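You operate a simulated robot arm through the tools that you are given. There is no shell and no other tool.

You are at the controls of a simulated two-armed robot. One attempt, no reset.

JOB
Pick up the blue chock with one hand, pass it to the other hand and put it on the orange bench top. Close the wide grey drawer. Open the blue trolley drawer, fetch the orange cube and set it in the inside of the blue trolley drawer, then shut the drawer. Fetch the felt pad with black grip and set it on top of the white tin. Put three of the cream felt pads from the top of the blue trolley on the shelf of the grey table. The order is free. Set down upright: orange cube, felt pad with black grip.

Only the result counts: the job must be done as asked and must still hold three seconds after the hand-in. Knocking over, shifting, dropping, spilling or breaking anything else fails it.

ROBOT AND FRAMES
Two 7-joint arms with two-finger parallel grippers on one trunk, on a base that drives. Base frame: it is fixed to the floor where the robot stands at the start and does not move with it; the origin is under the middle of the robot, x ahead of it, y to its left, z up. Units: m, rad, N and s.
The left shoulder is at the start at [0.05, 0.187, 0.985], the right one opposite. With the tool pointing down near the work surface each hand reaches from about 0.1 to 0.66 m from the robot's upright axis, wherever it stands, measured 20 degrees to its own side. Places, roughly: blue chock (6x20x15 cm) [-2, -1.3, 0.7]; blue trolley drawer [2.9, -2.2, 0.7]; cream felt pad (4x2x5 cm) [2.9, -2.1, 0.9]; felt pad with black grip (7x5x7 cm) [2.9, -2, 0.9]; inside of the blue trolley drawer [3, -2.1, 0.7]; orange bench top [-4.1, -2.2, 0.9]; orange cube (5x5x5 cm) [2.9, -1.9, 0.9]; shelf of the grey table [2.6, -4.8, 0.2]; white tin (8x8x8 cm) [3.2, -2.2, 0.9]; wide grey drawer [-2.6, 3.5, 0.7]. Payload 3.43 kg a hand.
Tool frame (each hand has its own): the origin (TCP) lies between the finger pads and is the grasp point; the fingertips stand 0.03 m ahead of it; z points along the fingers, y is the line along which they close. Largest opening 0.094 m; finger width 0.028, thickness 0.01; the body of the gripper, 0.05 by 0.096 m, starts 0.055 m behind the TCP.
Orientation is that of the tool frame in the base frame, as a unit quaternion [x, y, z, w]. With the fingers straight down and closing along the base's y, the tool's x points along the base's -x, its y along +y and its z along -z.

CONTROLS
- The arms move only by the tool send_rows. It takes "left_motion", "right_motion" or both (then of equal length, played together; a hand with none holds still); each is a list of rows, each an object of numbers (a shift or turn left out is 0, a gripper value left out holds the last): "tx", "ty", "tz": the shift along the tool's x, y, z in m; "rx", "ry", "rz": the turn, a rotation vector about the tool's x, y, z in rad; "gripper": the finger opening in m, from 0 to 0.094. In form: [{"tx": .., "ty": .., "tz": .., "rx": .., "ry": .., "rz": .., "gripper": ..}, ...]. A call has 1 to 20 rows; each row shifts and turns the commanded pose from where the row before left it, along the tool's axes as they then stand. Each row takes 0.2 s and may step no farther than 0.05 m and 0.15 rad from the row before; otherwise, or with a gripper value out of range, the whole call is refused. Where a pose cannot be reached the arm comes as near as it can. A force on the tool above 40 N (or 10 N above the force at the start of the call, whichever is more), or a blocked arm, ends the call early, and 0.2 s more pass. Each finger travels about 0.153 m/s and halts on what it meets, pressing with about 22 N; the grip force reading is that of the motor and also rises with nothing between the fingers. The clock runs only during rows and for 0.2 s after the last one: add rows that do not move to give the fingers time. It gives the time, the measured TCP pose, the force on the tool (base axes), the opening and the grip force at its end, in the units of the frame above (readings bear some noise), with the torque about the TCP (base axes, N m) and any sound that the robot's microphone picked up.
- Cameras (640 x 400 px; columns grow to the right, rows downward): "scene" is now at [0.1448, 0.0035, 1.1507]; the picture's right is [0.05, -1.00, 0.00], its down [-0.56, -0.03, -0.83] and it looks along [0.82, 0.04, -0.56] (base axes); focal length 264 px, centre (320, 200). "left" rides on the left gripper at [0.076, -0.014, -0.103] in its tool frame; the picture's right is [0.18, 0.98, 0.00], its down [-0.75, 0.14, -0.64] and it looks along [-0.63, 0.12, 0.77] (tool axes); focal length 243 px, centre (320, 200). "right" rides on the right gripper at [0.076, 0.014, -0.102] in its tool frame; the picture's right is [-0.18, 0.98, 0.00], its down [-0.75, -0.14, -0.64] and it looks along [-0.63, -0.12, 0.77] (tool axes); focal length 243 px, centre (320, 200).
- grab_frame(camera): a new picture of that camera. No time passes.
- lift_body(by): slides the trunk up (or, below 0, down) by that many m; the arms and the scene camera ride with it, the base frame stays. It gives what a move gives, with no picture.
- drive_base(legs): drives the robot by 1 to 6 legs, each [ahead, left, turn to the left] in m, m and rad, along the robot's own axes; the way and the turn of a leg run together, so that a leg with both is an arc; at most 1.5 m and 3.142 rad a leg. The arms and the cameras ride along, it lands a little off, and it stops where it bumps. It gives what a move gives.
- turn_head(pan, tilt): turns the head with the scene camera to pan (to the left, within 1.396 rad either way) and tilt (down, from -0.506 to 1.204), counted from straight ahead of the robot. It gives what a move gives.
- measure_at(camera, pixels): for up to 12 pixels [column, row] of the newest picture of that camera ("zoom" is the newest enlarged one), the place [x, y, z] in the base frame of the surface seen there, good to about 0.002 m. No time passes.
- inspect(camera, box): a new picture of the part [left, top, right, bottom] of that camera's present view, enlarged. No time passes.
- sign_off(): hands the job in; it is judged then, once.

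Open the grippers and draw the arms clear of the work before you hand the job in, unless the task says otherwise.

The tools are called as name(argument=value, ...) on one line, values as JSON. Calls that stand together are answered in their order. send_rows: Moves the arms, as the interface text tells. Its arguments: {"type":"object","properties":{"left_motion":{"type":"array"},"right_motion":{"type":"array"}},"required":[]} The other tools are called the same way: lift_body (by) slides the trunk up or down; drive_base (legs) drives the base; turn_head (pan, tilt) turns the head that bears the scene camera; grab_frame (camera) takes a picture; measure_at (camera, pixels) gives the place of the surface under pixels of a picture; inspect (camera, box) takes an enlarged picture of a part of a camera's view; sign_off () hands the job in.

At the start:

```text
time_s: 0.0
left_tcp_pos: [0.4222, 0.1968, 0.8571]
left_orientation: [0.0, 1.0, 0.0, 0.0]
left_contact_force: [0.4, 0.6, 0.0]
left_moment: [-0.05, -0.02, 0.0]
left_finger_gap: 0.0939
left_finger_force: 0.0
right_tcp_pos: [0.3735, -0.1518, 0.9215]
right_orientation: [0.0, 1.0, 0.001, 0.0]
right_contact_force: [0.2, 0.6, 0.0]
right_moment: [0.01, -0.06, -0.01]
right_finger_gap: 0.094
right_finger_force: 0.0
trunk travel left (down, up): [-0.2, 0.232]
robot x, y, heading: [-0.0007, -0.0025, -0.0]
head pan, tilt: [0.045, 0.6]
```

scene: 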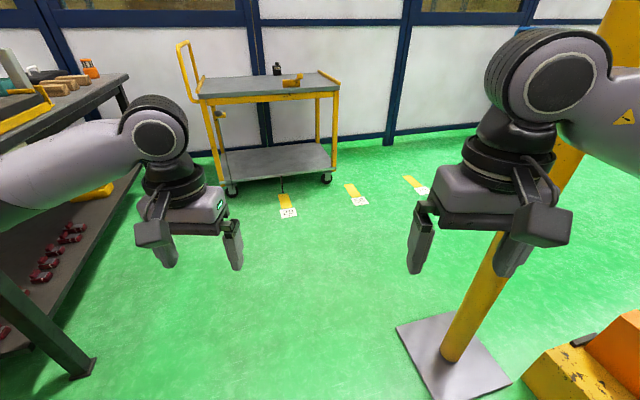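
right: 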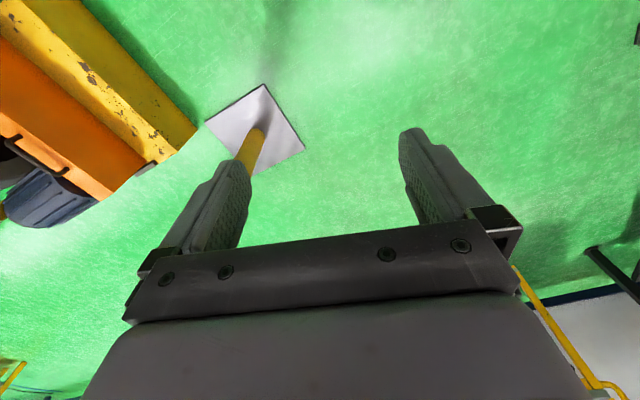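
left: 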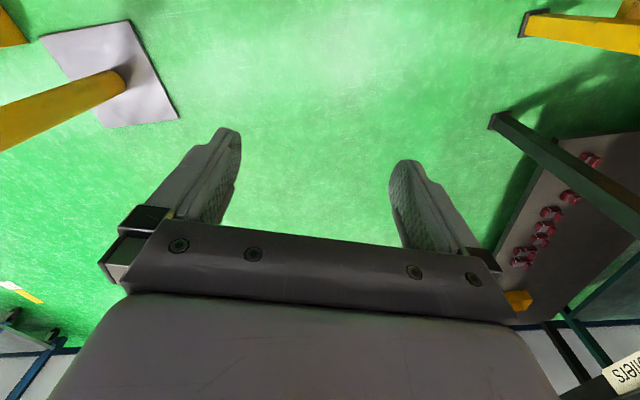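

The start pictures show a yellow trolley ahead, a bench at left and a post ahead right. I look around first with the head before driving.

turn_head(pan=-0.7, tilt=0.3)

grab_frame(camera="scene")

turn_head(pan=-1.39, tilt=0.3)

grab_frame(camera="scene")

turn_head(pan=1.39, tilt=0.3)

grab_frame(camera="scene")

turn_head(pan=0.0, tilt=0.3)

grab_frame(camera="scene")

```text
time_s: 1.1
left_tcp_pos: [0.4221, 0.1969, 0.8573]
left_orientation: [0.0, 1.0, 0.0, 0.0]
left_contact_force: [0.7, -0.8, -0.5]
left_moment: [0.01, -0.03, -0.02]
left_finger_gap: 0.094
left_finger_force: 0.1
right_tcp_pos: [0.3742, -0.1514, 0.9222]
right_orientation: [0.0, 1.0, 0.0, 0.0]
right_contact_force: [0.8, 0.2, 0.6]
right_moment: [0.0, -0.05, 0.0]
right_finger_gap: 0.094
right_finger_force: 0.1
trunk travel left (down, up): [-0.2, 0.232]
robot x, y, heading: [-0.0007, 0.0008, 0.001]
head pan, tilt: [-0.7, 0.3]
```

```text
taken
```

scene: 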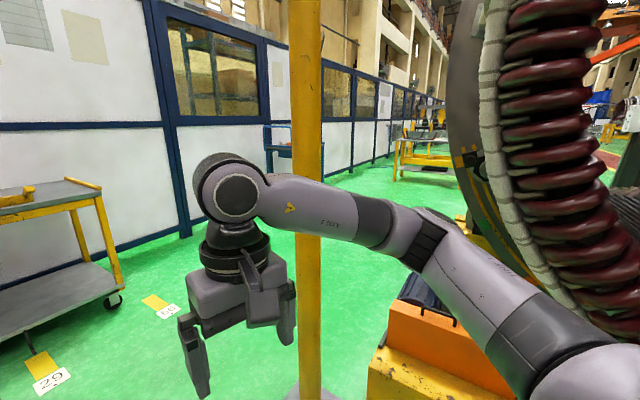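

```text
time_s: 2.2
left_tcp_pos: [0.4217, 0.1964, 0.8573]
left_orientation: [0.0, 1.0, 0.0, -0.001]
left_contact_force: [-0.1, 0.6, -0.2]
left_moment: [0.0, 0.03, -0.01]
left_finger_gap: 0.0942
left_finger_force: 0.1
right_tcp_pos: [0.373, -0.1519, 0.9219]
right_orientation: [0.0, 1.0, 0.0, 0.0]
right_contact_force: [0.6, -0.5, -0.2]
right_moment: [0.01, 0.03, 0.02]
right_finger_gap: 0.094
right_finger_force: 0.2
trunk travel left (down, up): [-0.2, 0.232]
robot x, y, heading: [0.0021, -0.001, 0.003]
head pan, tilt: [-1.389, 0.3]
```

```text
taken
```

scene: 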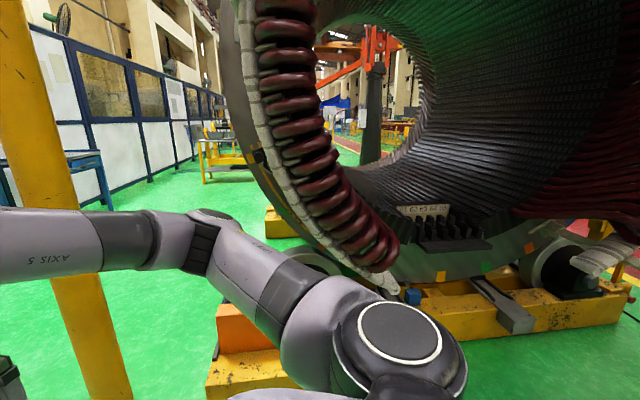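

```text
time_s: 4.6
left_tcp_pos: [0.4225, 0.1968, 0.8581]
left_orientation: [0.0, 1.0, 0.0, 0.0]
left_contact_force: [0.4, 0.0, 0.2]
left_moment: [0.0, -0.01, -0.02]
left_finger_gap: 0.094
left_finger_force: 0.0
right_tcp_pos: [0.3734, -0.1515, 0.9212]
right_orientation: [0.0, 1.0, 0.001, -0.001]
right_contact_force: [-1.1, 0.0, 0.4]
right_moment: [0.01, 0.02, 0.03]
right_finger_gap: 0.094
right_finger_force: 0.0
trunk travel left (down, up): [-0.2, 0.232]
robot x, y, heading: [-0.0004, -0.0012, 0.003]
head pan, tilt: [1.389, 0.3]
```

```text
taken
```

scene: 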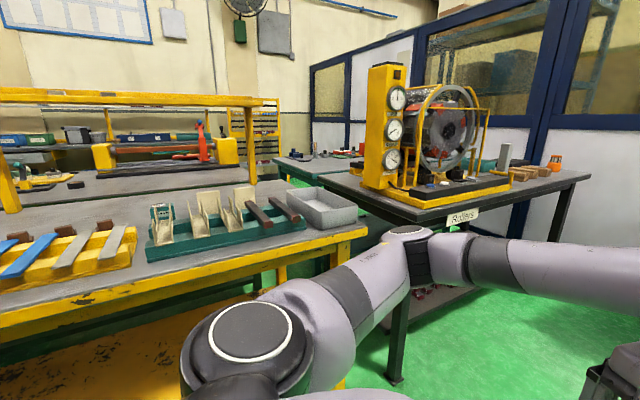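

```text
time_s: 6.1
left_tcp_pos: [0.422, 0.1957, 0.8586]
left_orientation: [0.0, 1.0, 0.0, 0.0]
left_contact_force: [-0.9, -0.3, 0.0]
left_moment: [-0.01, 0.01, 0.0]
left_finger_gap: 0.0943
left_finger_force: 0.1
right_tcp_pos: [0.375, -0.1524, 0.9204]
right_orientation: [0.0, 1.0, 0.0, 0.0]
right_contact_force: [-0.7, -0.2, 0.0]
right_moment: [-0.01, -0.05, 0.02]
right_finger_gap: 0.094
right_finger_force: 0.2
trunk travel left (down, up): [-0.2, 0.232]
robot x, y, heading: [-0.0004, -0.0001, -0.004]
head pan, tilt: [0.0, 0.3]
```

```text
taken
```

scene: 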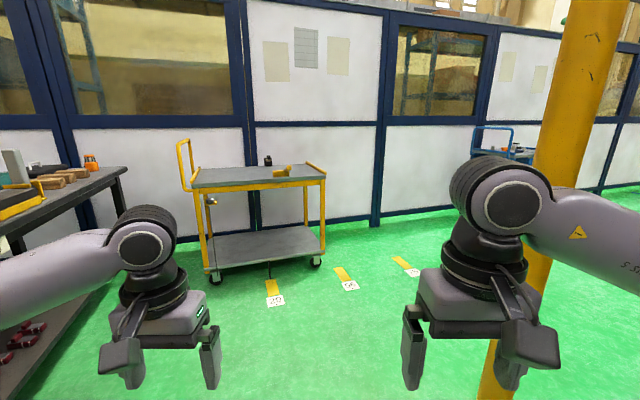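

The blue trolley shows at (500,145) beyond the yellow post. I measure it, the post and floor points to plan the route.

measure_at(camera="scene", pixels=[[500, 150], [478, 140], [535, 155], [500, 380], [550, 130], [320, 262], [210, 283], [350, 270], [412, 268], [195, 178], [620, 200], [440, 220]])

inspect(camera="scene", box=[440, 100, 640, 225])

```text
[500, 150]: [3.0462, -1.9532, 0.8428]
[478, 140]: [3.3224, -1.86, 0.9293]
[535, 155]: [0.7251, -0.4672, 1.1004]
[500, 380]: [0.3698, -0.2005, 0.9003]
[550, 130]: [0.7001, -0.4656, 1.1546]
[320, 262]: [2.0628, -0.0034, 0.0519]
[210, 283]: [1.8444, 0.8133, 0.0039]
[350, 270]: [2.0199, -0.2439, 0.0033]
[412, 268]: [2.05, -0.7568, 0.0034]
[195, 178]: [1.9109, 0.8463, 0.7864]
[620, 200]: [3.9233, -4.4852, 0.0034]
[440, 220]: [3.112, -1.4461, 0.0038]
```

```text
3.20 times, centred on (540, 162) of scene
```

zoom: 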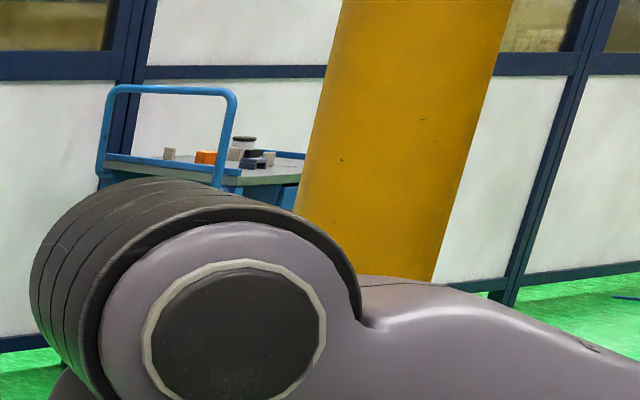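

The post stands at about (0.72, -0.47) and the trolley at about (3.05, -1.95). I look at the near left and right surroundings for the clearance of the way out.

turn_head(pan=0.5, tilt=0.6)

grab_frame(camera="scene")

measure_at(camera="scene", pixels=[[320, 330], [260, 330], [380, 330], [320, 200], [250, 100], [330, 60], [200, 250], [150, 200], [400, 250], [300, 150], [450, 100], [280, 280]])

turn_head(pan=-0.6, tilt=0.9)

grab_frame(camera="scene")

measure_at(camera="scene", pixels=[[320, 330], [260, 330], [380, 330], [320, 200], [250, 100], [330, 60], [200, 250], [150, 200], [400, 250], [300, 150], [450, 100], [280, 280]])

```text
time_s: 7.1
left_tcp_pos: [0.4228, 0.1965, 0.8575]
left_orientation: [0.001, 1.0, 0.0, 0.001]
left_contact_force: [0.1, 0.3, 0.1]
left_moment: [-0.02, 0.01, -0.01]
left_finger_gap: 0.0938
left_finger_force: 0.0
right_tcp_pos: [0.3731, -0.1515, 0.92]
right_orientation: [0.0, 1.0, 0.0, -0.001]
right_contact_force: [-0.2, -0.8, 0.3]
right_moment: [-0.02, -0.01, -0.02]
right_finger_gap: 0.0941
right_finger_force: 0.1
trunk travel left (down, up): [-0.2, 0.232]
robot x, y, heading: [-0.0018, 0.0017, -0.0]
head pan, tilt: [0.499, 0.6]
```

```text
taken
```

scene: 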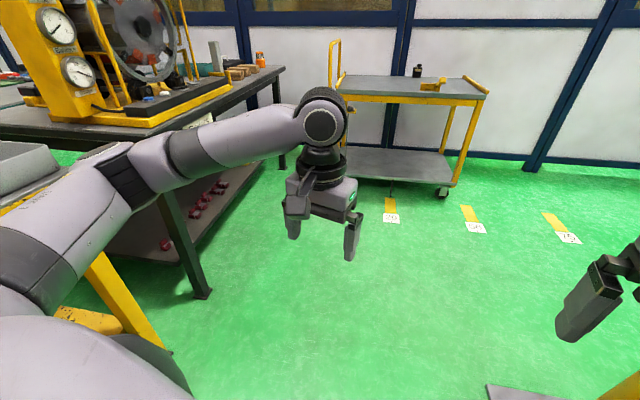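

```text
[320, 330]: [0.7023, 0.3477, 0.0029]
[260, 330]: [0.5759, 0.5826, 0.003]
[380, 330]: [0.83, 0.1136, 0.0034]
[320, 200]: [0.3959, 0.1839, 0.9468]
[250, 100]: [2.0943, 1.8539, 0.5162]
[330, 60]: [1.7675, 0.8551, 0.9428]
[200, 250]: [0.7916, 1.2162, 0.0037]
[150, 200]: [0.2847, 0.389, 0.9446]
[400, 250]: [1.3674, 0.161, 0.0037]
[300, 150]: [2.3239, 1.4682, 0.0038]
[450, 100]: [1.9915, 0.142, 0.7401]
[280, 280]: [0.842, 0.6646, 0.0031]
```

```text
time_s: 8.4
left_tcp_pos: [0.4219, 0.1955, 0.8577]
left_orientation: [0.0, 1.0, 0.0, -0.001]
left_contact_force: [0.2, -0.2, 0.0]
left_moment: [-0.03, -0.04, 0.03]
left_finger_gap: 0.0942
left_finger_force: 0.0
right_tcp_pos: [0.3738, -0.1522, 0.9211]
right_orientation: [0.0, 1.0, 0.0, 0.001]
right_contact_force: [-0.3, -0.4, 0.1]
right_moment: [0.01, -0.02, -0.03]
right_finger_gap: 0.0937
right_finger_force: 0.1
trunk travel left (down, up): [-0.2, 0.232]
robot x, y, heading: [-0.0009, 0.0007, -0.003]
head pan, tilt: [-0.6, 0.901]
```

```text
taken
```

scene: 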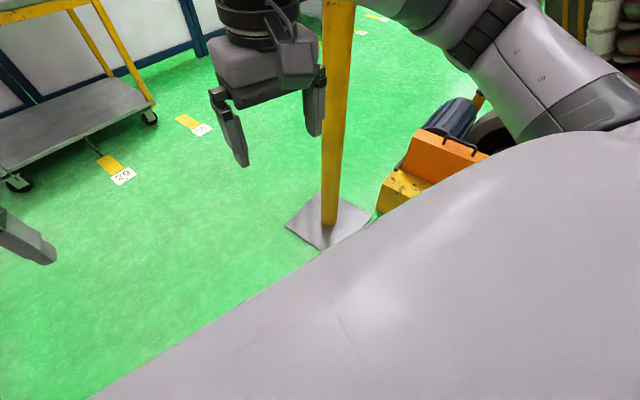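

```text
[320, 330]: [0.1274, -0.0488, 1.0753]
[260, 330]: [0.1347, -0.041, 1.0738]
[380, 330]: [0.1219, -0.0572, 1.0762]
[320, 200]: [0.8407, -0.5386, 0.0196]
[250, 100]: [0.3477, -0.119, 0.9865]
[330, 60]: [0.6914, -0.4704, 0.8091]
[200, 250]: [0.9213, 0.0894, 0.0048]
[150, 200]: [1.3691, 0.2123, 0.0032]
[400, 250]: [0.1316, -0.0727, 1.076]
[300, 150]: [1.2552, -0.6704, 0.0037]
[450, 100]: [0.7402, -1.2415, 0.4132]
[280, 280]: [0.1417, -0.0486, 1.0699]
```

The lane between post and yellow trolley is clear. I sidestep left a little, drive past the post, then turn right and head for the blue trolley.

drive_base(legs=[[0.3, 0.2, 0], [0.85, 0, 0], [0, 0, -1.05], [1.2, 0, 0]])

turn_head(pan=0.3, tilt=0.4)

grab_frame(camera="scene")

```text
time_s: 23.2
left_tcp_pos: [2.1391, -1.0871, 0.8573]
left_orientation: [0.494, 0.869, 0.0, 0.0]
left_contact_force: [0.8, 0.6, 0.3]
left_moment: [0.02, 0.01, -0.02]
left_finger_gap: 0.0939
left_finger_force: 0.1
right_tcp_pos: [1.8158, -1.2245, 0.9205]
right_orientation: [0.494, 0.87, 0.0, 0.0]
right_contact_force: [0.1, -0.6, -0.2]
right_moment: [0.02, -0.01, 0.01]
right_finger_gap: 0.0941
right_finger_force: 0.0
trunk travel left (down, up): [-0.2, 0.232]
robot x, y, heading: [1.7556, -0.8279, -1.037]
head pan, tilt: [-0.6, 0.901]
```

```text
time_s: 24.4
left_tcp_pos: [2.14, -1.0889, 0.8578]
left_orientation: [0.494, 0.869, 0.0, -0.001]
left_contact_force: [0.0, -1.1, -0.1]
left_moment: [0.0, 0.0, 0.01]
left_finger_gap: 0.094
left_finger_force: 0.0
right_tcp_pos: [1.8145, -1.2248, 0.9221]
right_orientation: [0.494, 0.869, 0.0, 0.001]
right_contact_force: [0.3, -0.5, -0.6]
right_moment: [0.0, 0.01, 0.02]
right_finger_gap: 0.0941
right_finger_force: 0.0
trunk travel left (down, up): [-0.2, 0.232]
robot x, y, heading: [1.7574, -0.8233, -1.03]
head pan, tilt: [0.3, 0.4]
```

```text
taken
```

scene: 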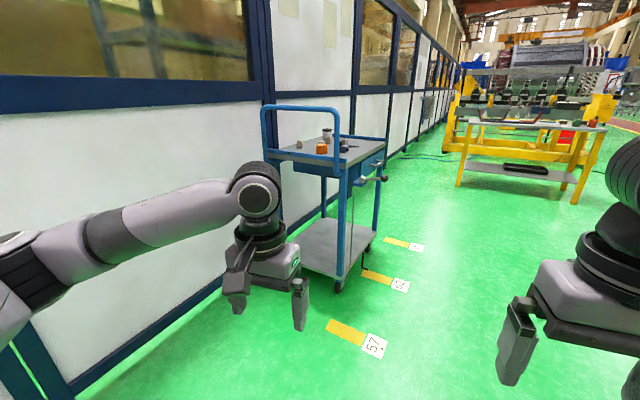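

The blue trolley is at (325,150) with its drawer handle at (375,180). I zoom in and measure.

inspect(camera="scene", box=[250, 90, 410, 190])

measure_at(camera="scene", pixels=[[342, 170], [386, 139], [268, 148], [340, 285], [370, 245], [505, 140], [470, 120], [600, 128], [462, 185], [575, 205], [385, 178], [362, 186]])

```text
4.00 times, centred on (330, 140) of scene
```

zoom: 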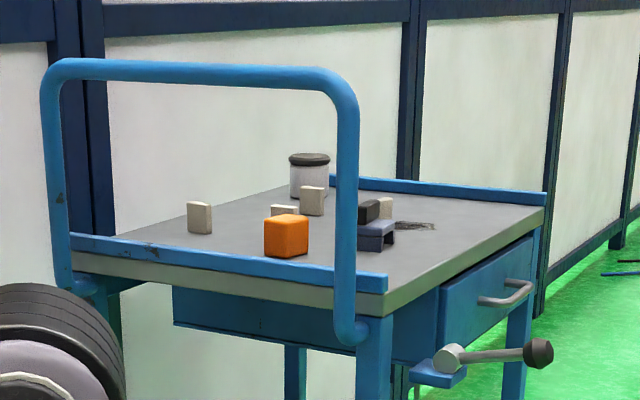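

```text
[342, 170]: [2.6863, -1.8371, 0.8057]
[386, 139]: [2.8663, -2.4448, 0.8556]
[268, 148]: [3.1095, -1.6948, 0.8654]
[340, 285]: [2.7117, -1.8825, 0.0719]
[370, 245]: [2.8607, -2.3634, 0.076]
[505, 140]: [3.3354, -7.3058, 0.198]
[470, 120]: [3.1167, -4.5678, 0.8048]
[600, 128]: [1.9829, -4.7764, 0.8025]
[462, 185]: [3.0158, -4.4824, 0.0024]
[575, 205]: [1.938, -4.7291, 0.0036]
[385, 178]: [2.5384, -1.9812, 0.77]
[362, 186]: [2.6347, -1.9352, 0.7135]
```

The trolley's front edge runs from about (2.69,-1.84) to (2.87,-2.45), so its front faces heading 0.29 from behind. I drive to a standoff in front of the drawer and look closer.

drive_base(legs=[[0, 0, -0.48], [1.5, 0, 0], [0, 0, 1.8]])

turn_head(pan=0.0, tilt=0.4)

grab_frame(camera="scene")

```text
time_s: 37.5
left_tcp_pos: [2.1886, -2.0148, 0.8575]
left_orientation: [-0.151, 0.989, 0.0, 0.0]
left_contact_force: [0.3, -0.5, 0.9]
left_moment: [-0.01, -0.03, 0.02]
left_finger_gap: 0.0939
left_finger_force: 0.1
right_tcp_pos: [2.2453, -2.3623, 0.9222]
right_orientation: [-0.149, 0.989, 0.0, 0.0]
right_contact_force: [0.9, 0.2, -0.2]
right_moment: [0.01, 0.01, -0.03]
right_finger_gap: 0.0939
right_finger_force: 0.1
trunk travel left (down, up): [-0.2, 0.232]
robot x, y, heading: [1.8423, -2.3296, 0.305]
head pan, tilt: [0.3, 0.4]
```

```text
time_s: 38.4
left_tcp_pos: [2.1875, -2.0147, 0.8592]
left_orientation: [-0.149, 0.989, 0.0, 0.0]
left_contact_force: [0.1, 0.0, 0.8]
left_moment: [0.02, -0.04, -0.01]
left_finger_gap: 0.094
left_finger_force: 0.1
right_tcp_pos: [2.2451, -2.3614, 0.9209]
right_orientation: [-0.151, 0.989, 0.001, 0.0]
right_contact_force: [0.1, 0.8, -0.6]
right_moment: [-0.01, -0.01, 0.01]
right_finger_gap: 0.0939
right_finger_force: 0.0
trunk travel left (down, up): [-0.2, 0.232]
robot x, y, heading: [1.8446, -2.325, 0.303]
head pan, tilt: [0.0, 0.4]
```

```text
taken
```

scene: 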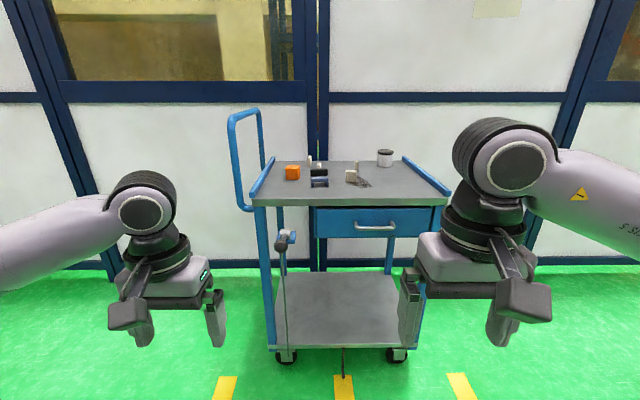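

Now facing the trolley squarely. I enlarge the view of the top and drawer.

inspect(camera="scene", box=[230, 130, 454, 270])

measure_at(camera="scene", pixels=[[255, 204], [448, 204], [375, 226], [283, 240], [292, 235], [272, 237], [320, 213], [430, 210], [318, 235], [285, 300], [292, 173], [385, 158]])

```text
2.86 times, centred on (342, 200) of scene
```

zoom: 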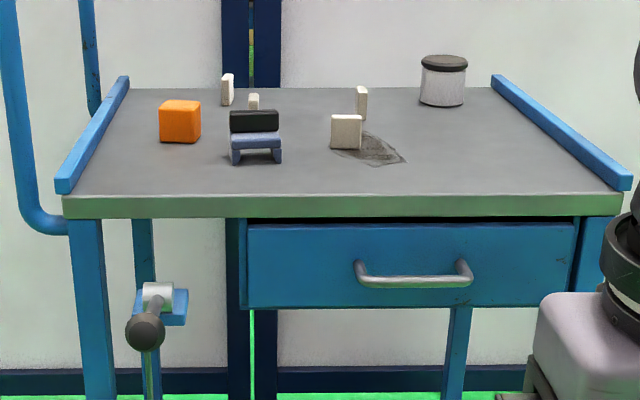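

```text
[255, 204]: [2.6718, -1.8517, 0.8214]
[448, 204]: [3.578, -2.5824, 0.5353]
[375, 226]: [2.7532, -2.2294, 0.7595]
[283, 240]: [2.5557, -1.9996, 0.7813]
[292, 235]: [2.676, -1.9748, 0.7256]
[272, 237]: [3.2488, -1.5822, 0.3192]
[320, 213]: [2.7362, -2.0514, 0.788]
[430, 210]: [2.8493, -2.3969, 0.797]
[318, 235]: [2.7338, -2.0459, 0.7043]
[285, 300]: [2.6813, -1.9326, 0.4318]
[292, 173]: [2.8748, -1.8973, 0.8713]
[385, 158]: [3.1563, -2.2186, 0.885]
```

The drawer handle bar lies at about (2.753,-2.229,0.76); a lever with a black knob sits left of the drawer and should be avoided. I pull the left hand back and up, then drive nearer.

send_rows(left_motion=[{"tx": 0.04, "tz": -0.03}, {"tx": 0.04, "tz": -0.03}, {"tx": 0.04, "tz": -0.03}, {"tx": 0.03, "tz": -0.03}])

drive_base(legs=[[0.3, -0.08, 0.013]])

turn_head(pan=0.0, tilt=0.65)

grab_frame(camera="scene")

```text
time_s: 39.4
left_tcp_pos: [2.0431, -2.0586, 0.9796]
left_orientation: [-0.151, 0.989, 0.0, 0.0]
left_contact_force: [0.2, -0.1, 0.0]
left_moment: [0.0, 0.04, -0.02]
left_finger_gap: 0.094
left_finger_force: 0.0
right_tcp_pos: [2.245, -2.3629, 0.9217]
right_orientation: [-0.15, 0.989, 0.0, 0.0]
right_contact_force: [0.0, 0.2, 0.0]
right_moment: [0.0, 0.02, -0.03]
right_finger_gap: 0.0939
right_finger_force: 0.0
trunk travel left (down, up): [-0.2, 0.232]
robot x, y, heading: [1.8435, -2.3284, 0.299]
head pan, tilt: [0.0, 0.4]
```

```text
time_s: 41.4
left_tcp_pos: [2.3481, -2.0425, 0.9784]
left_orientation: [-0.157, 0.988, -0.001, 0.0]
left_contact_force: [-0.8, 0.7, 0.2]
left_moment: [0.02, 0.0, 0.03]
left_finger_gap: 0.094
left_finger_force: 0.1
right_tcp_pos: [2.5531, -2.3414, 0.9216]
right_orientation: [-0.157, 0.988, 0.0, 0.0]
right_contact_force: [0.1, 0.0, 0.9]
right_moment: [0.02, 0.02, -0.01]
right_finger_gap: 0.0941
right_finger_force: 0.1
trunk travel left (down, up): [-0.2, 0.232]
robot x, y, heading: [2.1491, -2.3138, 0.319]
head pan, tilt: [0.0, 0.4]
```

```text
time_s: 42.2
left_tcp_pos: [2.347, -2.0411, 0.9784]
left_orientation: [-0.157, 0.988, 0.0, 0.0]
left_contact_force: [-0.2, 0.2, 0.1]
left_moment: [-0.03, -0.02, 0.0]
left_finger_gap: 0.094
left_finger_force: 0.1
right_tcp_pos: [2.5542, -2.34, 0.9216]
right_orientation: [-0.157, 0.988, 0.0, 0.0]
right_contact_force: [0.2, -1.0, 0.1]
right_moment: [0.03, -0.03, 0.0]
right_finger_gap: 0.094
right_finger_force: 0.0
trunk travel left (down, up): [-0.2, 0.232]
robot x, y, heading: [2.1483, -2.3163, 0.315]
head pan, tilt: [0.0, 0.649]
```

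```text
taken
```

scene: 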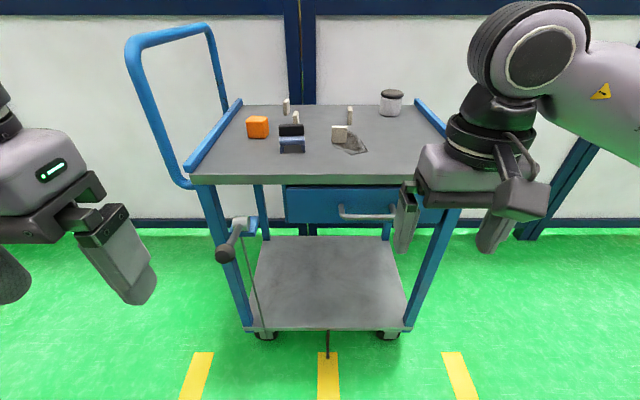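

A good view now. I zoom in on the top, the drawer and lever and measure each thing.

inspect(camera="scene", box=[230, 80, 430, 205])

measure_at(camera="scene", pixels=[[345, 214], [370, 218], [395, 217], [300, 200], [420, 215], [240, 222], [227, 250], [252, 230], [192, 182], [250, 290], [283, 188], [390, 230]])

measure_at(camera="zoom", pixels=[[84, 150], [84, 128], [196, 160], [196, 197], [196, 210], [345, 178], [345, 145], [383, 112], [182, 80], [210, 116], [515, 75], [515, 48]])

inspect(camera="scene", box=[180, 175, 420, 325])

```text
3.20 times, centred on (330, 142) of scene
```

zoom: 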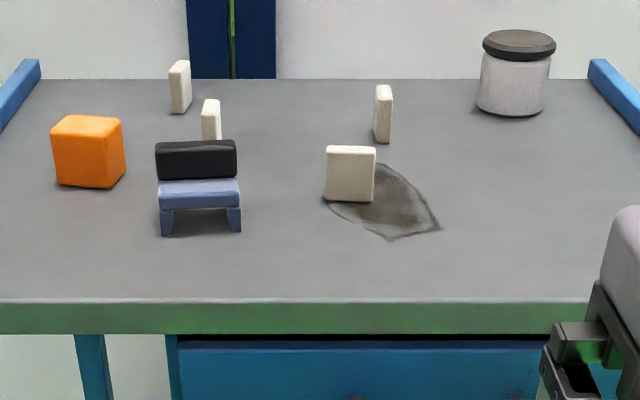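

```text
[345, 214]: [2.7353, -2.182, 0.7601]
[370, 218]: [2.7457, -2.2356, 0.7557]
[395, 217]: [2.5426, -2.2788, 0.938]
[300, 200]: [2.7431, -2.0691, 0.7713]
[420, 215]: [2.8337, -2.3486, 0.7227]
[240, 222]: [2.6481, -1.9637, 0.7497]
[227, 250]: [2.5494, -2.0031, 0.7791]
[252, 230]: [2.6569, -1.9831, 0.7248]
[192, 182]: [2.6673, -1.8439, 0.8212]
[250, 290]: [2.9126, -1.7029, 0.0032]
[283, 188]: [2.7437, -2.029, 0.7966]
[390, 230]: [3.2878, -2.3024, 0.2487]
```

```text
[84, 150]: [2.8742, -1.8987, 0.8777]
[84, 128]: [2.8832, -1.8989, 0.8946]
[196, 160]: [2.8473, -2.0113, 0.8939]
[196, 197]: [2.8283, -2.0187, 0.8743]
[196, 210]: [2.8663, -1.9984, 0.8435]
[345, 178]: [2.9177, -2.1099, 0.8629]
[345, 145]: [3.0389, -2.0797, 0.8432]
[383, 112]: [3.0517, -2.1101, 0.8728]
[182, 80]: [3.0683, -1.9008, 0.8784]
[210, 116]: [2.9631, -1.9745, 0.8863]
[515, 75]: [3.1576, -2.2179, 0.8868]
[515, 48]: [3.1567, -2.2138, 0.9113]
```

```text
2.67 times, centred on (300, 250) of scene
```

zoom: 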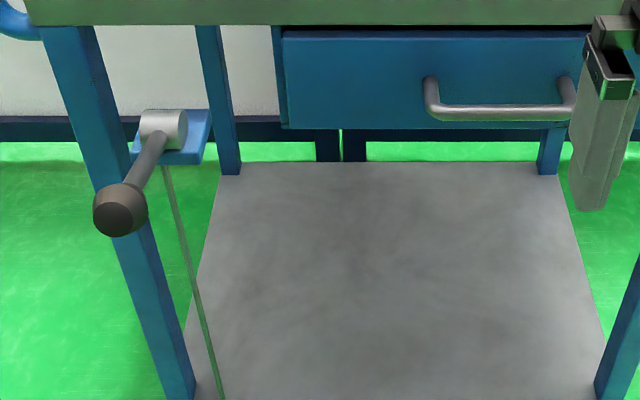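

The bar centre is near (2.751,-2.234,0.757), its front about 5 cm ahead of the drawer face. I bring the right hand forward and pitch it to point horizontally ahead.

send_rows(right_motion=[{"tx": -0.03, "ty": 0.02}, {"tx": -0.03, "ty": 0.02}, {"tx": -0.03}, {"ry": -0.143}, {"ry": -0.143}, {"ry": -0.143}, {"ry": -0.143}, {"ry": -0.143}, {"ry": -0.143}, {"ry": -0.143}, {"ry": -0.143}, {"ry": -0.143}, {"ry": -0.143}, {"ry": -0.141}])

grab_frame(camera="scene")

```text
time_s: 45.2
left_tcp_pos: [2.3478, -2.0411, 0.9781]
left_orientation: [-0.157, 0.988, 0.001, 0.0]
left_contact_force: [0.6, 0.2, -0.1]
left_moment: [-0.02, 0.0, -0.01]
left_finger_gap: 0.0941
left_finger_force: 0.0
right_tcp_pos: [2.6253, -2.2741, 0.9216]
right_orientation: [-0.111, 0.698, 0.111, 0.699]
right_contact_force: [0.0, 0.5, 0.5]
right_moment: [0.01, -0.02, 0.01]
right_finger_gap: 0.0938
right_finger_force: 0.1
trunk travel left (down, up): [-0.2, 0.232]
robot x, y, heading: [2.1494, -2.3141, 0.317]
head pan, tilt: [0.0, 0.649]
```

```text
taken
```

scene: 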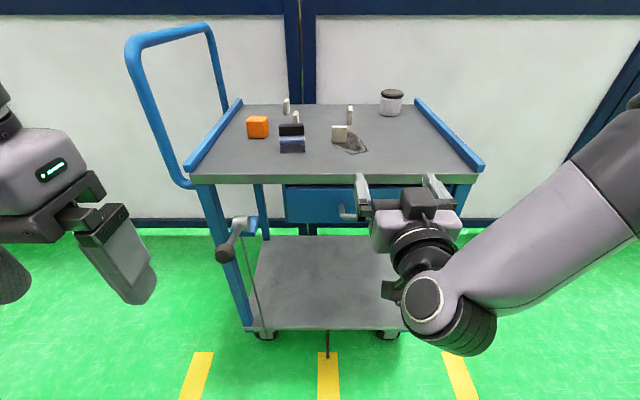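

The hand points ahead now. I roll it so the fingers close vertically, then lower it to bar height.

send_rows(right_motion=[{"rz": 0.143}, {"rz": 0.143}, {"rz": 0.143}, {"rz": 0.143}, {"rz": 0.143}, {"rz": 0.143}, {"rz": 0.143}, {"rz": 0.143}, {"rz": 0.143}, {"rz": 0.143}, {"rz": 0.141}, {"ty": -0.04}, {"ty": -0.04}, {"ty": -0.04}, {"ty": -0.0446}, {}])

grab_frame(camera="scene")

grab_frame(camera="right")

```text
time_s: 48.6
left_tcp_pos: [2.3486, -2.042, 0.9791]
left_orientation: [-0.158, 0.987, 0.0, -0.001]
left_contact_force: [0.1, -0.6, 0.6]
left_moment: [0.0, -0.01, 0.02]
left_finger_gap: 0.0939
left_finger_force: 0.2
right_tcp_pos: [2.5971, -2.2365, 0.7869]
right_orientation: [0.417, 0.572, 0.572, 0.415]
right_contact_force: [-1.4, -0.6, 0.4]
right_moment: [0.03, -0.04, -0.01]
right_finger_gap: 0.0939
right_finger_force: 0.0
right hand out of reach, approached as far as the arm can: row 13, 14, 15
trunk travel left (down, up): [-0.2, 0.232]
robot x, y, heading: [2.1552, -2.3118, 0.321]
head pan, tilt: [0.0, 0.649]
```

```text
taken
```

scene: 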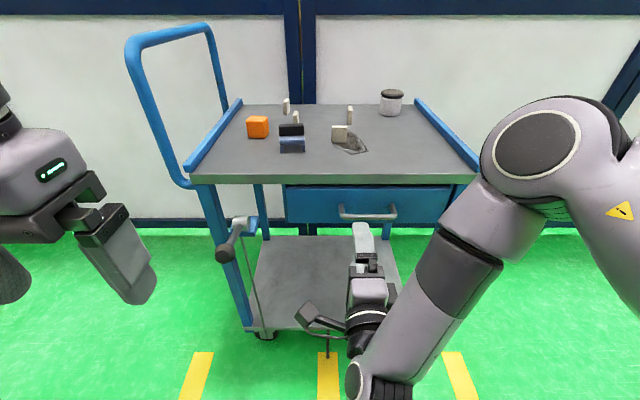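

```text
taken
```

right: 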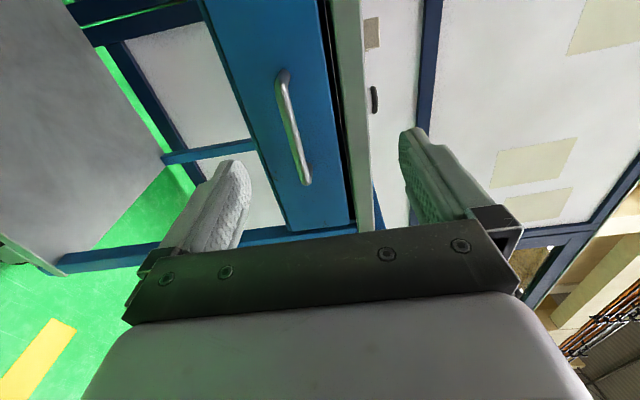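

The arm cannot get that low in this pose at this distance (stuck at z 0.787). I raise the hand a bit and lower the trunk instead.

send_rows(right_motion=[{"ty": 0.04}, {"ty": 0.04}, {"ty": 0.04}, {}])

lift_body(by=-0.15)

```text
time_s: 49.6
left_tcp_pos: [2.3474, -2.0407, 0.9784]
left_orientation: [-0.157, 0.988, 0.0, 0.0]
left_contact_force: [0.3, 0.2, -0.7]
left_moment: [-0.02, -0.01, -0.02]
left_finger_gap: 0.0941
left_finger_force: 0.0
right_tcp_pos: [2.5977, -2.2382, 0.9069]
right_orientation: [0.416, 0.572, 0.572, 0.415]
right_contact_force: [0.7, -0.7, -0.7]
right_moment: [0.01, -0.04, -0.03]
right_finger_gap: 0.0939
right_finger_force: 0.0
trunk travel left (down, up): [-0.2, 0.232]
robot x, y, heading: [2.1502, -2.3108, 0.317]
head pan, tilt: [0.0, 0.649]
```

```text
time_s: 51.4
left_tcp_pos: [2.3473, -2.0408, 0.8291]
left_orientation: [-0.157, 0.988, 0.0, 0.0]
left_contact_force: [-0.1, -0.2, 0.4]
left_moment: [0.02, 0.01, 0.03]
left_finger_gap: 0.0942
left_finger_force: 0.0
right_tcp_pos: [2.5979, -2.2362, 0.7576]
right_orientation: [0.416, 0.572, 0.572, 0.415]
right_contact_force: [-0.7, -0.4, -0.2]
right_moment: [0.0, -0.01, 0.0]
right_finger_gap: 0.0942
right_finger_force: 0.0
trunk travel left (down, up): [-0.05, 0.382]
robot x, y, heading: [2.1511, -2.3126, 0.315]
head pan, tilt: [0.0, 0.649]
```

TCP is at (2.598,-2.236,0.758), pointing ahead with the fingers closing vertically. I shift 0.045 right and advance onto the bar.

send_rows(right_motion=[{"tx": -0.022, "tz": 0.03}, {"tx": -0.023, "tz": 0.03}, {"tz": 0.03}, {"tz": 0.03}, {"tz": 0.018}, {}])

grab_frame(camera="right")

grab_frame(camera="scene")

```text
time_s: 52.8
left_tcp_pos: [2.3481, -2.0405, 0.8293]
left_orientation: [-0.157, 0.988, 0.0, -0.001]
left_contact_force: [0.3, 0.9, -0.6]
left_moment: [-0.01, -0.02, 0.05]
left_finger_gap: 0.0942
left_finger_force: 0.0
right_tcp_pos: [2.7378, -2.2285, 0.7632]
right_orientation: [0.416, 0.572, 0.571, 0.417]
right_contact_force: [-0.1, -0.4, 0.4]
right_moment: [-0.04, 0.05, -0.02]
right_finger_gap: 0.0943
right_finger_force: 0.0
right hand out of reach, approached as far as the arm can: row 4, 5
trunk travel left (down, up): [-0.05, 0.382]
robot x, y, heading: [2.15, -2.3129, 0.318]
head pan, tilt: [0.0, 0.649]
```

```text
taken
```

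right: 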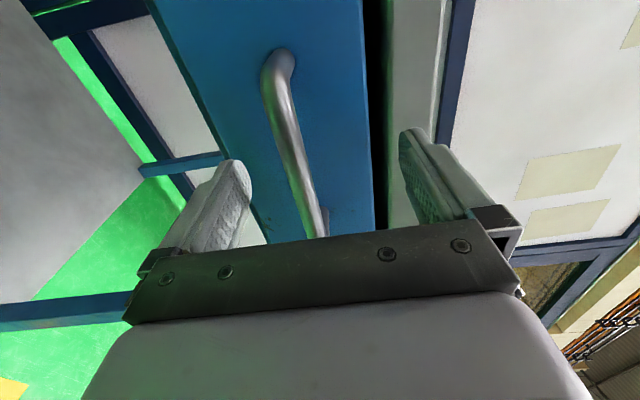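

```text
taken
```

scene: 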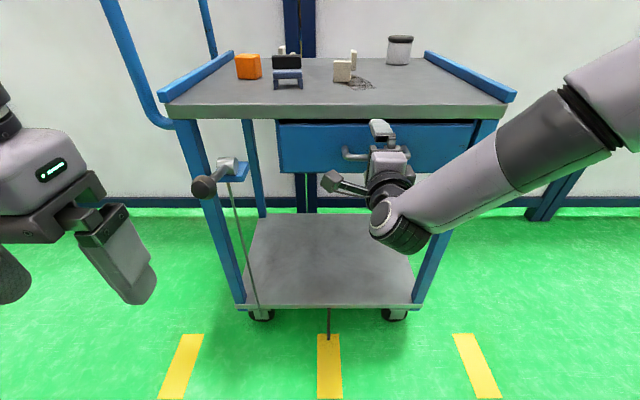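

The bar passes between the fingers (right picture, from (280,60) to (320,230)). I lower by 5 mm and close on it.

send_rows(right_motion=[{"ty": -0.005}, {"gripper": 0.05}, {"gripper": 0.0}, {}, {}, {}])

grab_frame(camera="right")

```text
time_s: 54.1
left_tcp_pos: [2.3497, -2.0411, 0.828]
left_orientation: [-0.158, 0.987, 0.001, -0.002]
left_contact_force: [-0.3, 0.7, -0.3]
left_moment: [-0.01, -0.01, -0.05]
left_finger_gap: 0.094
left_finger_force: 0.1
right_tcp_pos: [2.7368, -2.2271, 0.752]
right_orientation: [0.42, 0.579, 0.565, 0.411]
right_contact_force: [-1.0, 0.5, -30.6]
right_moment: [-0.12, 0.37, -0.58]
right_finger_gap: 0.014
right_finger_force: 45.3
trunk travel left (down, up): [-0.05, 0.382]
robot x, y, heading: [2.1487, -2.3109, 0.316]
head pan, tilt: [0.0, 0.649]
```

```text
taken
```

right: 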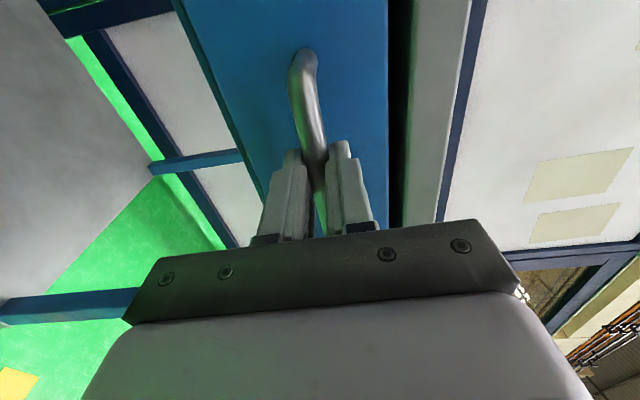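

The bar is held (gap 0.014) with a downward load of 30 N. I relieve it by lowering slightly, then pull back 4 cm to test.

send_rows(right_motion=[{"ty": -0.006}, {"tz": -0.01}, {"tz": -0.015}, {"tz": -0.015}, {}])

grab_frame(camera="scene")

```text
time_s: 55.4
left_tcp_pos: [2.3498, -2.0417, 0.829]
left_orientation: [-0.158, 0.987, -0.001, -0.002]
left_contact_force: [1.0, 0.5, 0.4]
left_moment: [0.01, 0.02, 0.01]
left_finger_gap: 0.0939
left_finger_force: 0.0
right_tcp_pos: [2.6988, -2.2389, 0.7525]
right_orientation: [0.419, 0.574, 0.569, 0.414]
right_contact_force: [4.2, -10.2, -22.0]
right_moment: [-0.11, 0.3, -0.34]
right_finger_gap: 0.0138
right_finger_force: 44.6
right hand out of reach, approached as far as the arm can: row 1
trunk travel left (down, up): [-0.05, 0.382]
robot x, y, heading: [2.1493, -2.3105, 0.314]
head pan, tilt: [0.0, 0.649]
```

```text
taken
```

scene: 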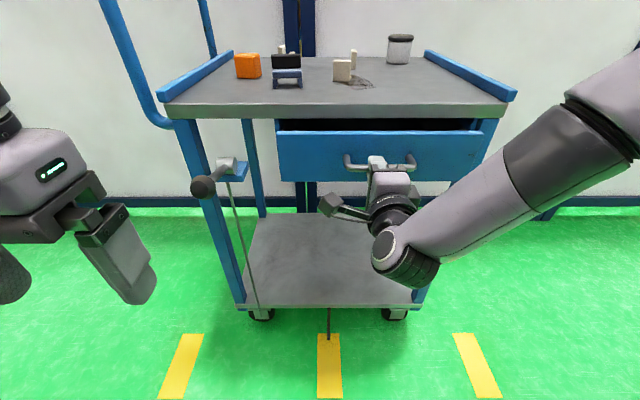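

The drawer slides freely. I keep pulling back another 0.18 m.

send_rows(right_motion=[{"ty": -0.005, "tz": -0.02}, {"tz": -0.025}, {"tz": -0.025}, {"tz": -0.025}, {"tz": -0.025}, {"tz": -0.025}, {"tz": -0.025}, {}])

grab_frame(camera="scene")

```text
time_s: 57.1
left_tcp_pos: [2.3485, -2.0423, 0.8299]
left_orientation: [-0.157, 0.988, 0.0, 0.0]
left_contact_force: [0.0, -0.7, -0.9]
left_moment: [0.0, 0.03, 0.02]
left_finger_gap: 0.0941
left_finger_force: 0.2
right_tcp_pos: [2.5347, -2.2922, 0.7507]
right_orientation: [0.416, 0.571, 0.572, 0.417]
right_contact_force: [8.4, -29.1, 8.9]
right_moment: [0.08, -0.08, 0.2]
right_finger_gap: 0.0135
right_finger_force: 45.1
trunk travel left (down, up): [-0.05, 0.382]
robot x, y, heading: [2.1514, -2.3125, 0.314]
head pan, tilt: [0.0, 0.649]
```

```text
taken
```

scene: 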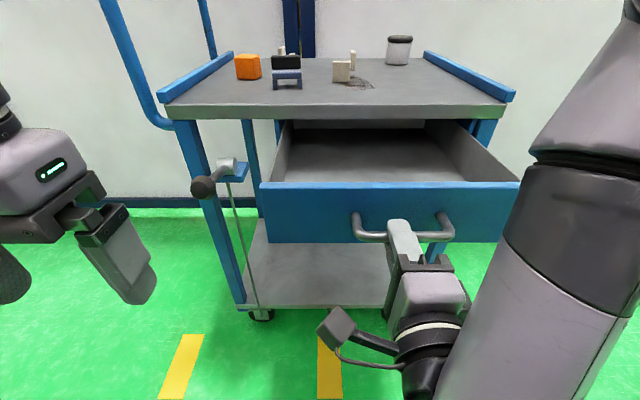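

The drawer is open about 0.21 m. I open the fingers and withdraw the hand from the bar.

send_rows(right_motion=[{"gripper": 0.06}, {}, {"tz": -0.025}, {"tz": -0.025}, {"tz": -0.015}, {}])

grab_frame(camera="scene")

```text
time_s: 58.5
left_tcp_pos: [2.3471, -2.041, 0.8283]
left_orientation: [-0.158, 0.988, 0.0, 0.0]
left_contact_force: [-0.5, 0.1, 0.9]
left_moment: [0.0, 0.0, 0.03]
left_finger_gap: 0.0939
left_finger_force: 0.0
right_tcp_pos: [2.5364, -2.3183, 0.7492]
right_orientation: [0.464, 0.522, 0.541, 0.469]
right_contact_force: [-0.3, 0.6, 0.4]
right_moment: [-0.01, -0.01, -0.02]
right_finger_gap: 0.0602
right_finger_force: 0.0
right hand out of reach, approached as far as the arm can: row 3, 4, 5
trunk travel left (down, up): [-0.05, 0.382]
robot x, y, heading: [2.1533, -2.3152, 0.314]
head pan, tilt: [0.0, 0.649]
stopped in row 6 (right hand): the arm was blocked; the commanded pose is now the measured one
```

```text
taken
```

scene: 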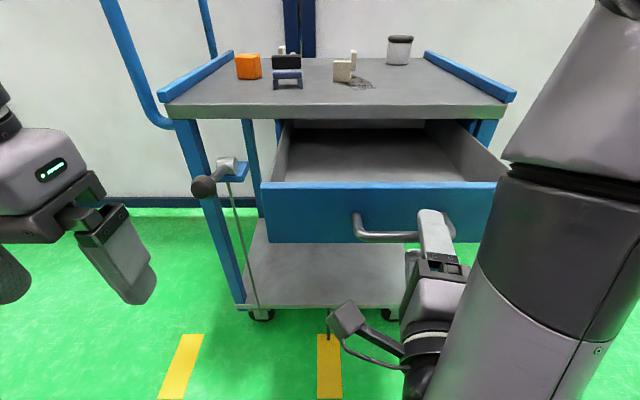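

The arm ran into its near limit, so I withdraw by driving the base straight back instead.

drive_base(legs=[[-0.15, 0, 0]])

grab_frame(camera="scene")

```text
time_s: 59.9
left_tcp_pos: [2.2057, -2.0879, 0.8286]
left_orientation: [-0.158, 0.988, 0.0, 0.0]
left_contact_force: [0.5, 0.9, -0.6]
left_moment: [-0.01, 0.0, -0.01]
left_finger_gap: 0.094
left_finger_force: 0.1
right_tcp_pos: [2.3939, -2.3669, 0.751]
right_orientation: [0.463, 0.522, 0.542, 0.469]
right_contact_force: [-0.1, 0.9, -0.3]
right_moment: [0.01, 0.0, 0.0]
right_finger_gap: 0.06
right_finger_force: 0.1
trunk travel left (down, up): [-0.05, 0.382]
robot x, y, heading: [2.005, -2.3609, 0.319]
head pan, tilt: [0.0, 0.649]
```

```text
taken
```

scene: 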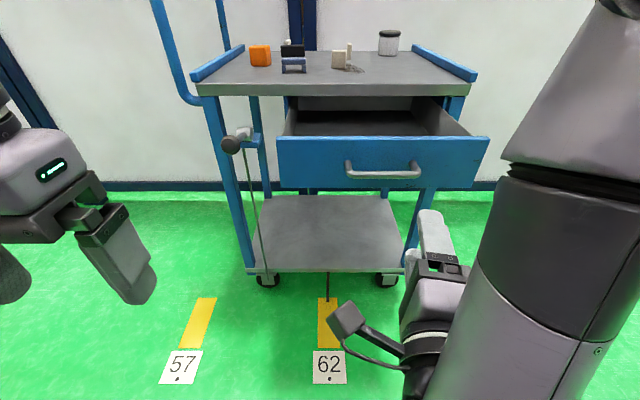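

The hand is clear of the handle. To judge how near the robot may stand, I look down at its own base.

turn_head(pan=0.0, tilt=1.2)

grab_frame(camera="scene")

measure_at(camera="scene", pixels=[[320, 390], [320, 350], [320, 310], [320, 280], [320, 250], [320, 200], [200, 300], [440, 300], [250, 350], [380, 350], [320, 120], [320, 60]])

```text
time_s: 60.9
left_tcp_pos: [2.2056, -2.0882, 0.8293]
left_orientation: [-0.158, 0.987, 0.0, 0.0]
left_contact_force: [0.5, 0.3, 1.2]
left_moment: [0.01, 0.02, -0.03]
left_finger_gap: 0.0941
left_finger_force: 0.1
right_tcp_pos: [2.3942, -2.3657, 0.7505]
right_orientation: [0.464, 0.522, 0.541, 0.469]
right_contact_force: [0.7, 0.3, 0.2]
right_moment: [0.01, 0.04, 0.0]
right_finger_gap: 0.06
right_finger_force: 0.0
trunk travel left (down, up): [-0.05, 0.382]
robot x, y, heading: [2.0071, -2.3613, 0.315]
head pan, tilt: [0.0, 1.201]
```

```text
taken
```

scene: 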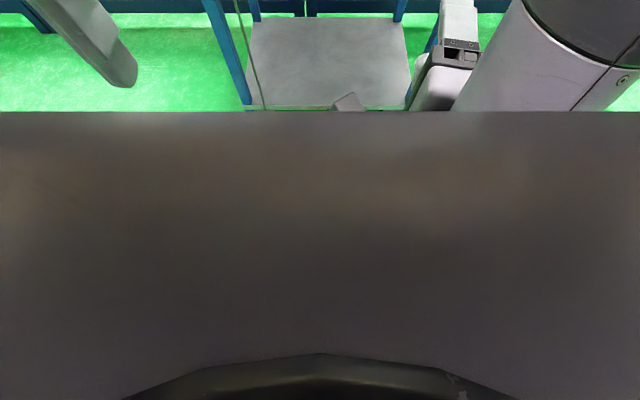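

```text
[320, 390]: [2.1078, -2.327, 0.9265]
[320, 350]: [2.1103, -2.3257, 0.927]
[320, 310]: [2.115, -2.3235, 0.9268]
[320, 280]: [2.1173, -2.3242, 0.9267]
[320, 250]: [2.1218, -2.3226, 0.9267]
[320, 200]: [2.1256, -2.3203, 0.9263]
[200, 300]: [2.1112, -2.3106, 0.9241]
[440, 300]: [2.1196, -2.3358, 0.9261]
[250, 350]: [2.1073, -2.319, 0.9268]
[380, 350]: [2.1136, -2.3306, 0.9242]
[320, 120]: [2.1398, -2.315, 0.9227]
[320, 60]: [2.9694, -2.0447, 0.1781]
```

The torso only reaches 0.14 m ahead of the axis. I bring the trunk back up and turn the right hand back to pointing down, away from the drawer.

lift_body(by=0.15)

send_rows(right_motion=[{"ty": 0.03}, {"ty": 0.03}, {"rz": -0.143}, {"rz": -0.143}, {"rz": -0.143}, {"rz": -0.143}, {"rz": -0.143}, {"rz": -0.143}, {"rz": -0.143}, {"rz": -0.143}, {"rz": -0.143}, {"rz": -0.143}, {"rz": -0.143}, {}])

send_rows(right_motion=[{"ry": 0.143}, {"ry": 0.143}, {"ry": 0.143}, {"ry": 0.143}, {"ry": 0.143}, {"ry": 0.143}, {"ry": 0.143}, {"ry": 0.143}, {"ry": 0.143}, {"ry": 0.143}, {"ry": 0.143}, {}])

turn_head(pan=0.0, tilt=0.65)

grab_frame(camera="scene")

```text
time_s: 62.6
left_tcp_pos: [2.2048, -2.0881, 0.9801]
left_orientation: [-0.158, 0.988, 0.0, 0.0]
left_contact_force: [-0.5, -0.2, 0.0]
left_moment: [0.0, 0.0, -0.04]
left_finger_gap: 0.0941
left_finger_force: 0.0
right_tcp_pos: [2.3933, -2.3652, 0.8999]
right_orientation: [0.463, 0.522, 0.541, 0.469]
right_contact_force: [1.5, 0.5, -0.2]
right_moment: [0.02, 0.01, -0.03]
right_finger_gap: 0.0598
right_finger_force: 0.0
trunk travel left (down, up): [-0.2, 0.232]
robot x, y, heading: [2.0082, -2.3613, 0.315]
head pan, tilt: [0.0, 1.201]
```

```text
time_s: 65.6
left_tcp_pos: [2.2049, -2.087, 0.9781]
left_orientation: [-0.158, 0.988, 0.0, 0.001]
left_contact_force: [0.1, 0.3, 0.1]
left_moment: [0.01, 0.03, -0.02]
left_finger_gap: 0.0939
left_finger_force: 0.2
right_tcp_pos: [2.397, -2.3538, 0.9574]
right_orientation: [-0.043, 0.697, 0.05, 0.714]
right_contact_force: [0.3, 0.3, 0.6]
right_moment: [0.01, -0.02, 0.02]
right_finger_gap: 0.06
right_finger_force: 0.1
right hand out of reach, approached as far as the arm can: row 1, 2
trunk travel left (down, up): [-0.2, 0.232]
robot x, y, heading: [2.0119, -2.3608, 0.315]
head pan, tilt: [0.0, 1.201]
```

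```text
time_s: 68.2
left_tcp_pos: [2.2049, -2.0877, 0.9782]
left_orientation: [-0.158, 0.988, 0.0, 0.0]
left_contact_force: [0.0, -0.6, 0.6]
left_moment: [0.0, 0.01, -0.01]
left_finger_gap: 0.094
left_finger_force: 0.1
right_tcp_pos: [2.3956, -2.3523, 0.957]
right_orientation: [-0.067, 0.998, 0.005, 0.011]
right_contact_force: [0.4, 0.5, -0.5]
right_moment: [0.0, 0.01, 0.0]
right_finger_gap: 0.0601
right_finger_force: 0.0
trunk travel left (down, up): [-0.2, 0.232]
robot x, y, heading: [2.0097, -2.3594, 0.316]
head pan, tilt: [0.0, 1.201]
```

```text
time_s: 69.2
left_tcp_pos: [2.2048, -2.0873, 0.9787]
left_orientation: [-0.158, 0.987, 0.0, 0.0]
left_contact_force: [0.1, 1.0, 0.0]
left_moment: [0.03, -0.04, 0.01]
left_finger_gap: 0.0938
left_finger_force: 0.1
right_tcp_pos: [2.3956, -2.3523, 0.9571]
right_orientation: [-0.066, 0.998, 0.005, 0.012]
right_contact_force: [0.0, 0.7, -0.5]
right_moment: [0.02, 0.02, 0.05]
right_finger_gap: 0.0598
right_finger_force: 0.0
trunk travel left (down, up): [-0.2, 0.232]
robot x, y, heading: [2.0055, -2.3594, 0.323]
head pan, tilt: [0.0, 0.649]
```

```text
taken
```

scene: 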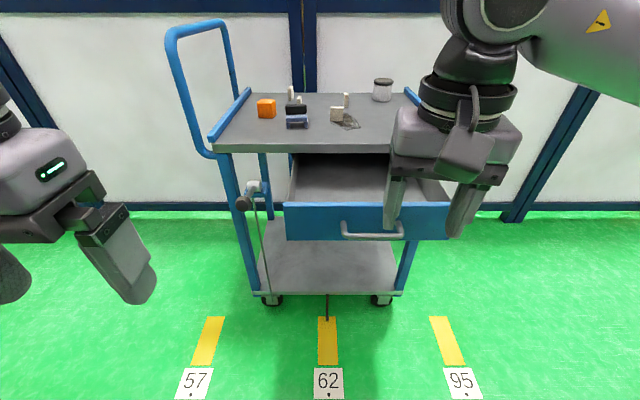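

The right hand points down again. I measure the trolley's push-handle loop at (172,60) to (205,150) so the left hand won't touch it.

measure_at(camera="scene", pixels=[[170, 60], [184, 110], [195, 143], [210, 154], [195, 27], [222, 30], [232, 80], [242, 204], [267, 113], [297, 108], [297, 124], [250, 185]])

send_rows(right_motion=[{"rz": -0.09, "ry": 0.024, "rx": 0.008}, {"rz": -0.09}, {"tx": 0.03, "ty": -0.04, "tz": -0.02}, {"tx": 0.03, "ty": -0.04, "tz": -0.02}, {"tx": 0.03, "ty": -0.04, "tz": -0.02}, {"ty": -0.04}], left_motion=[{}, {}, {"ty": -0.04, "tz": -0.02}, {"ty": -0.04, "tz": -0.02}, {"ty": -0.02, "tz": -0.02}, {}])

```text
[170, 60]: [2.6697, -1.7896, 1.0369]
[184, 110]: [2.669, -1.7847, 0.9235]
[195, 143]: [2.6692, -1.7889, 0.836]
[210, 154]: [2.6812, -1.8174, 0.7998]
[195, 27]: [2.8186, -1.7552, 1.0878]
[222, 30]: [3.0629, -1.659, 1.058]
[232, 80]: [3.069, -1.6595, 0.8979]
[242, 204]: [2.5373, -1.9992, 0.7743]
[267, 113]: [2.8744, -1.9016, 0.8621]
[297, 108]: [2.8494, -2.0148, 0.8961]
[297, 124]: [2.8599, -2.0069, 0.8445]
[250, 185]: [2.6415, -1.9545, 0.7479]
```

```text
refused: row 3 steps farther than a row can; nothing moved
```

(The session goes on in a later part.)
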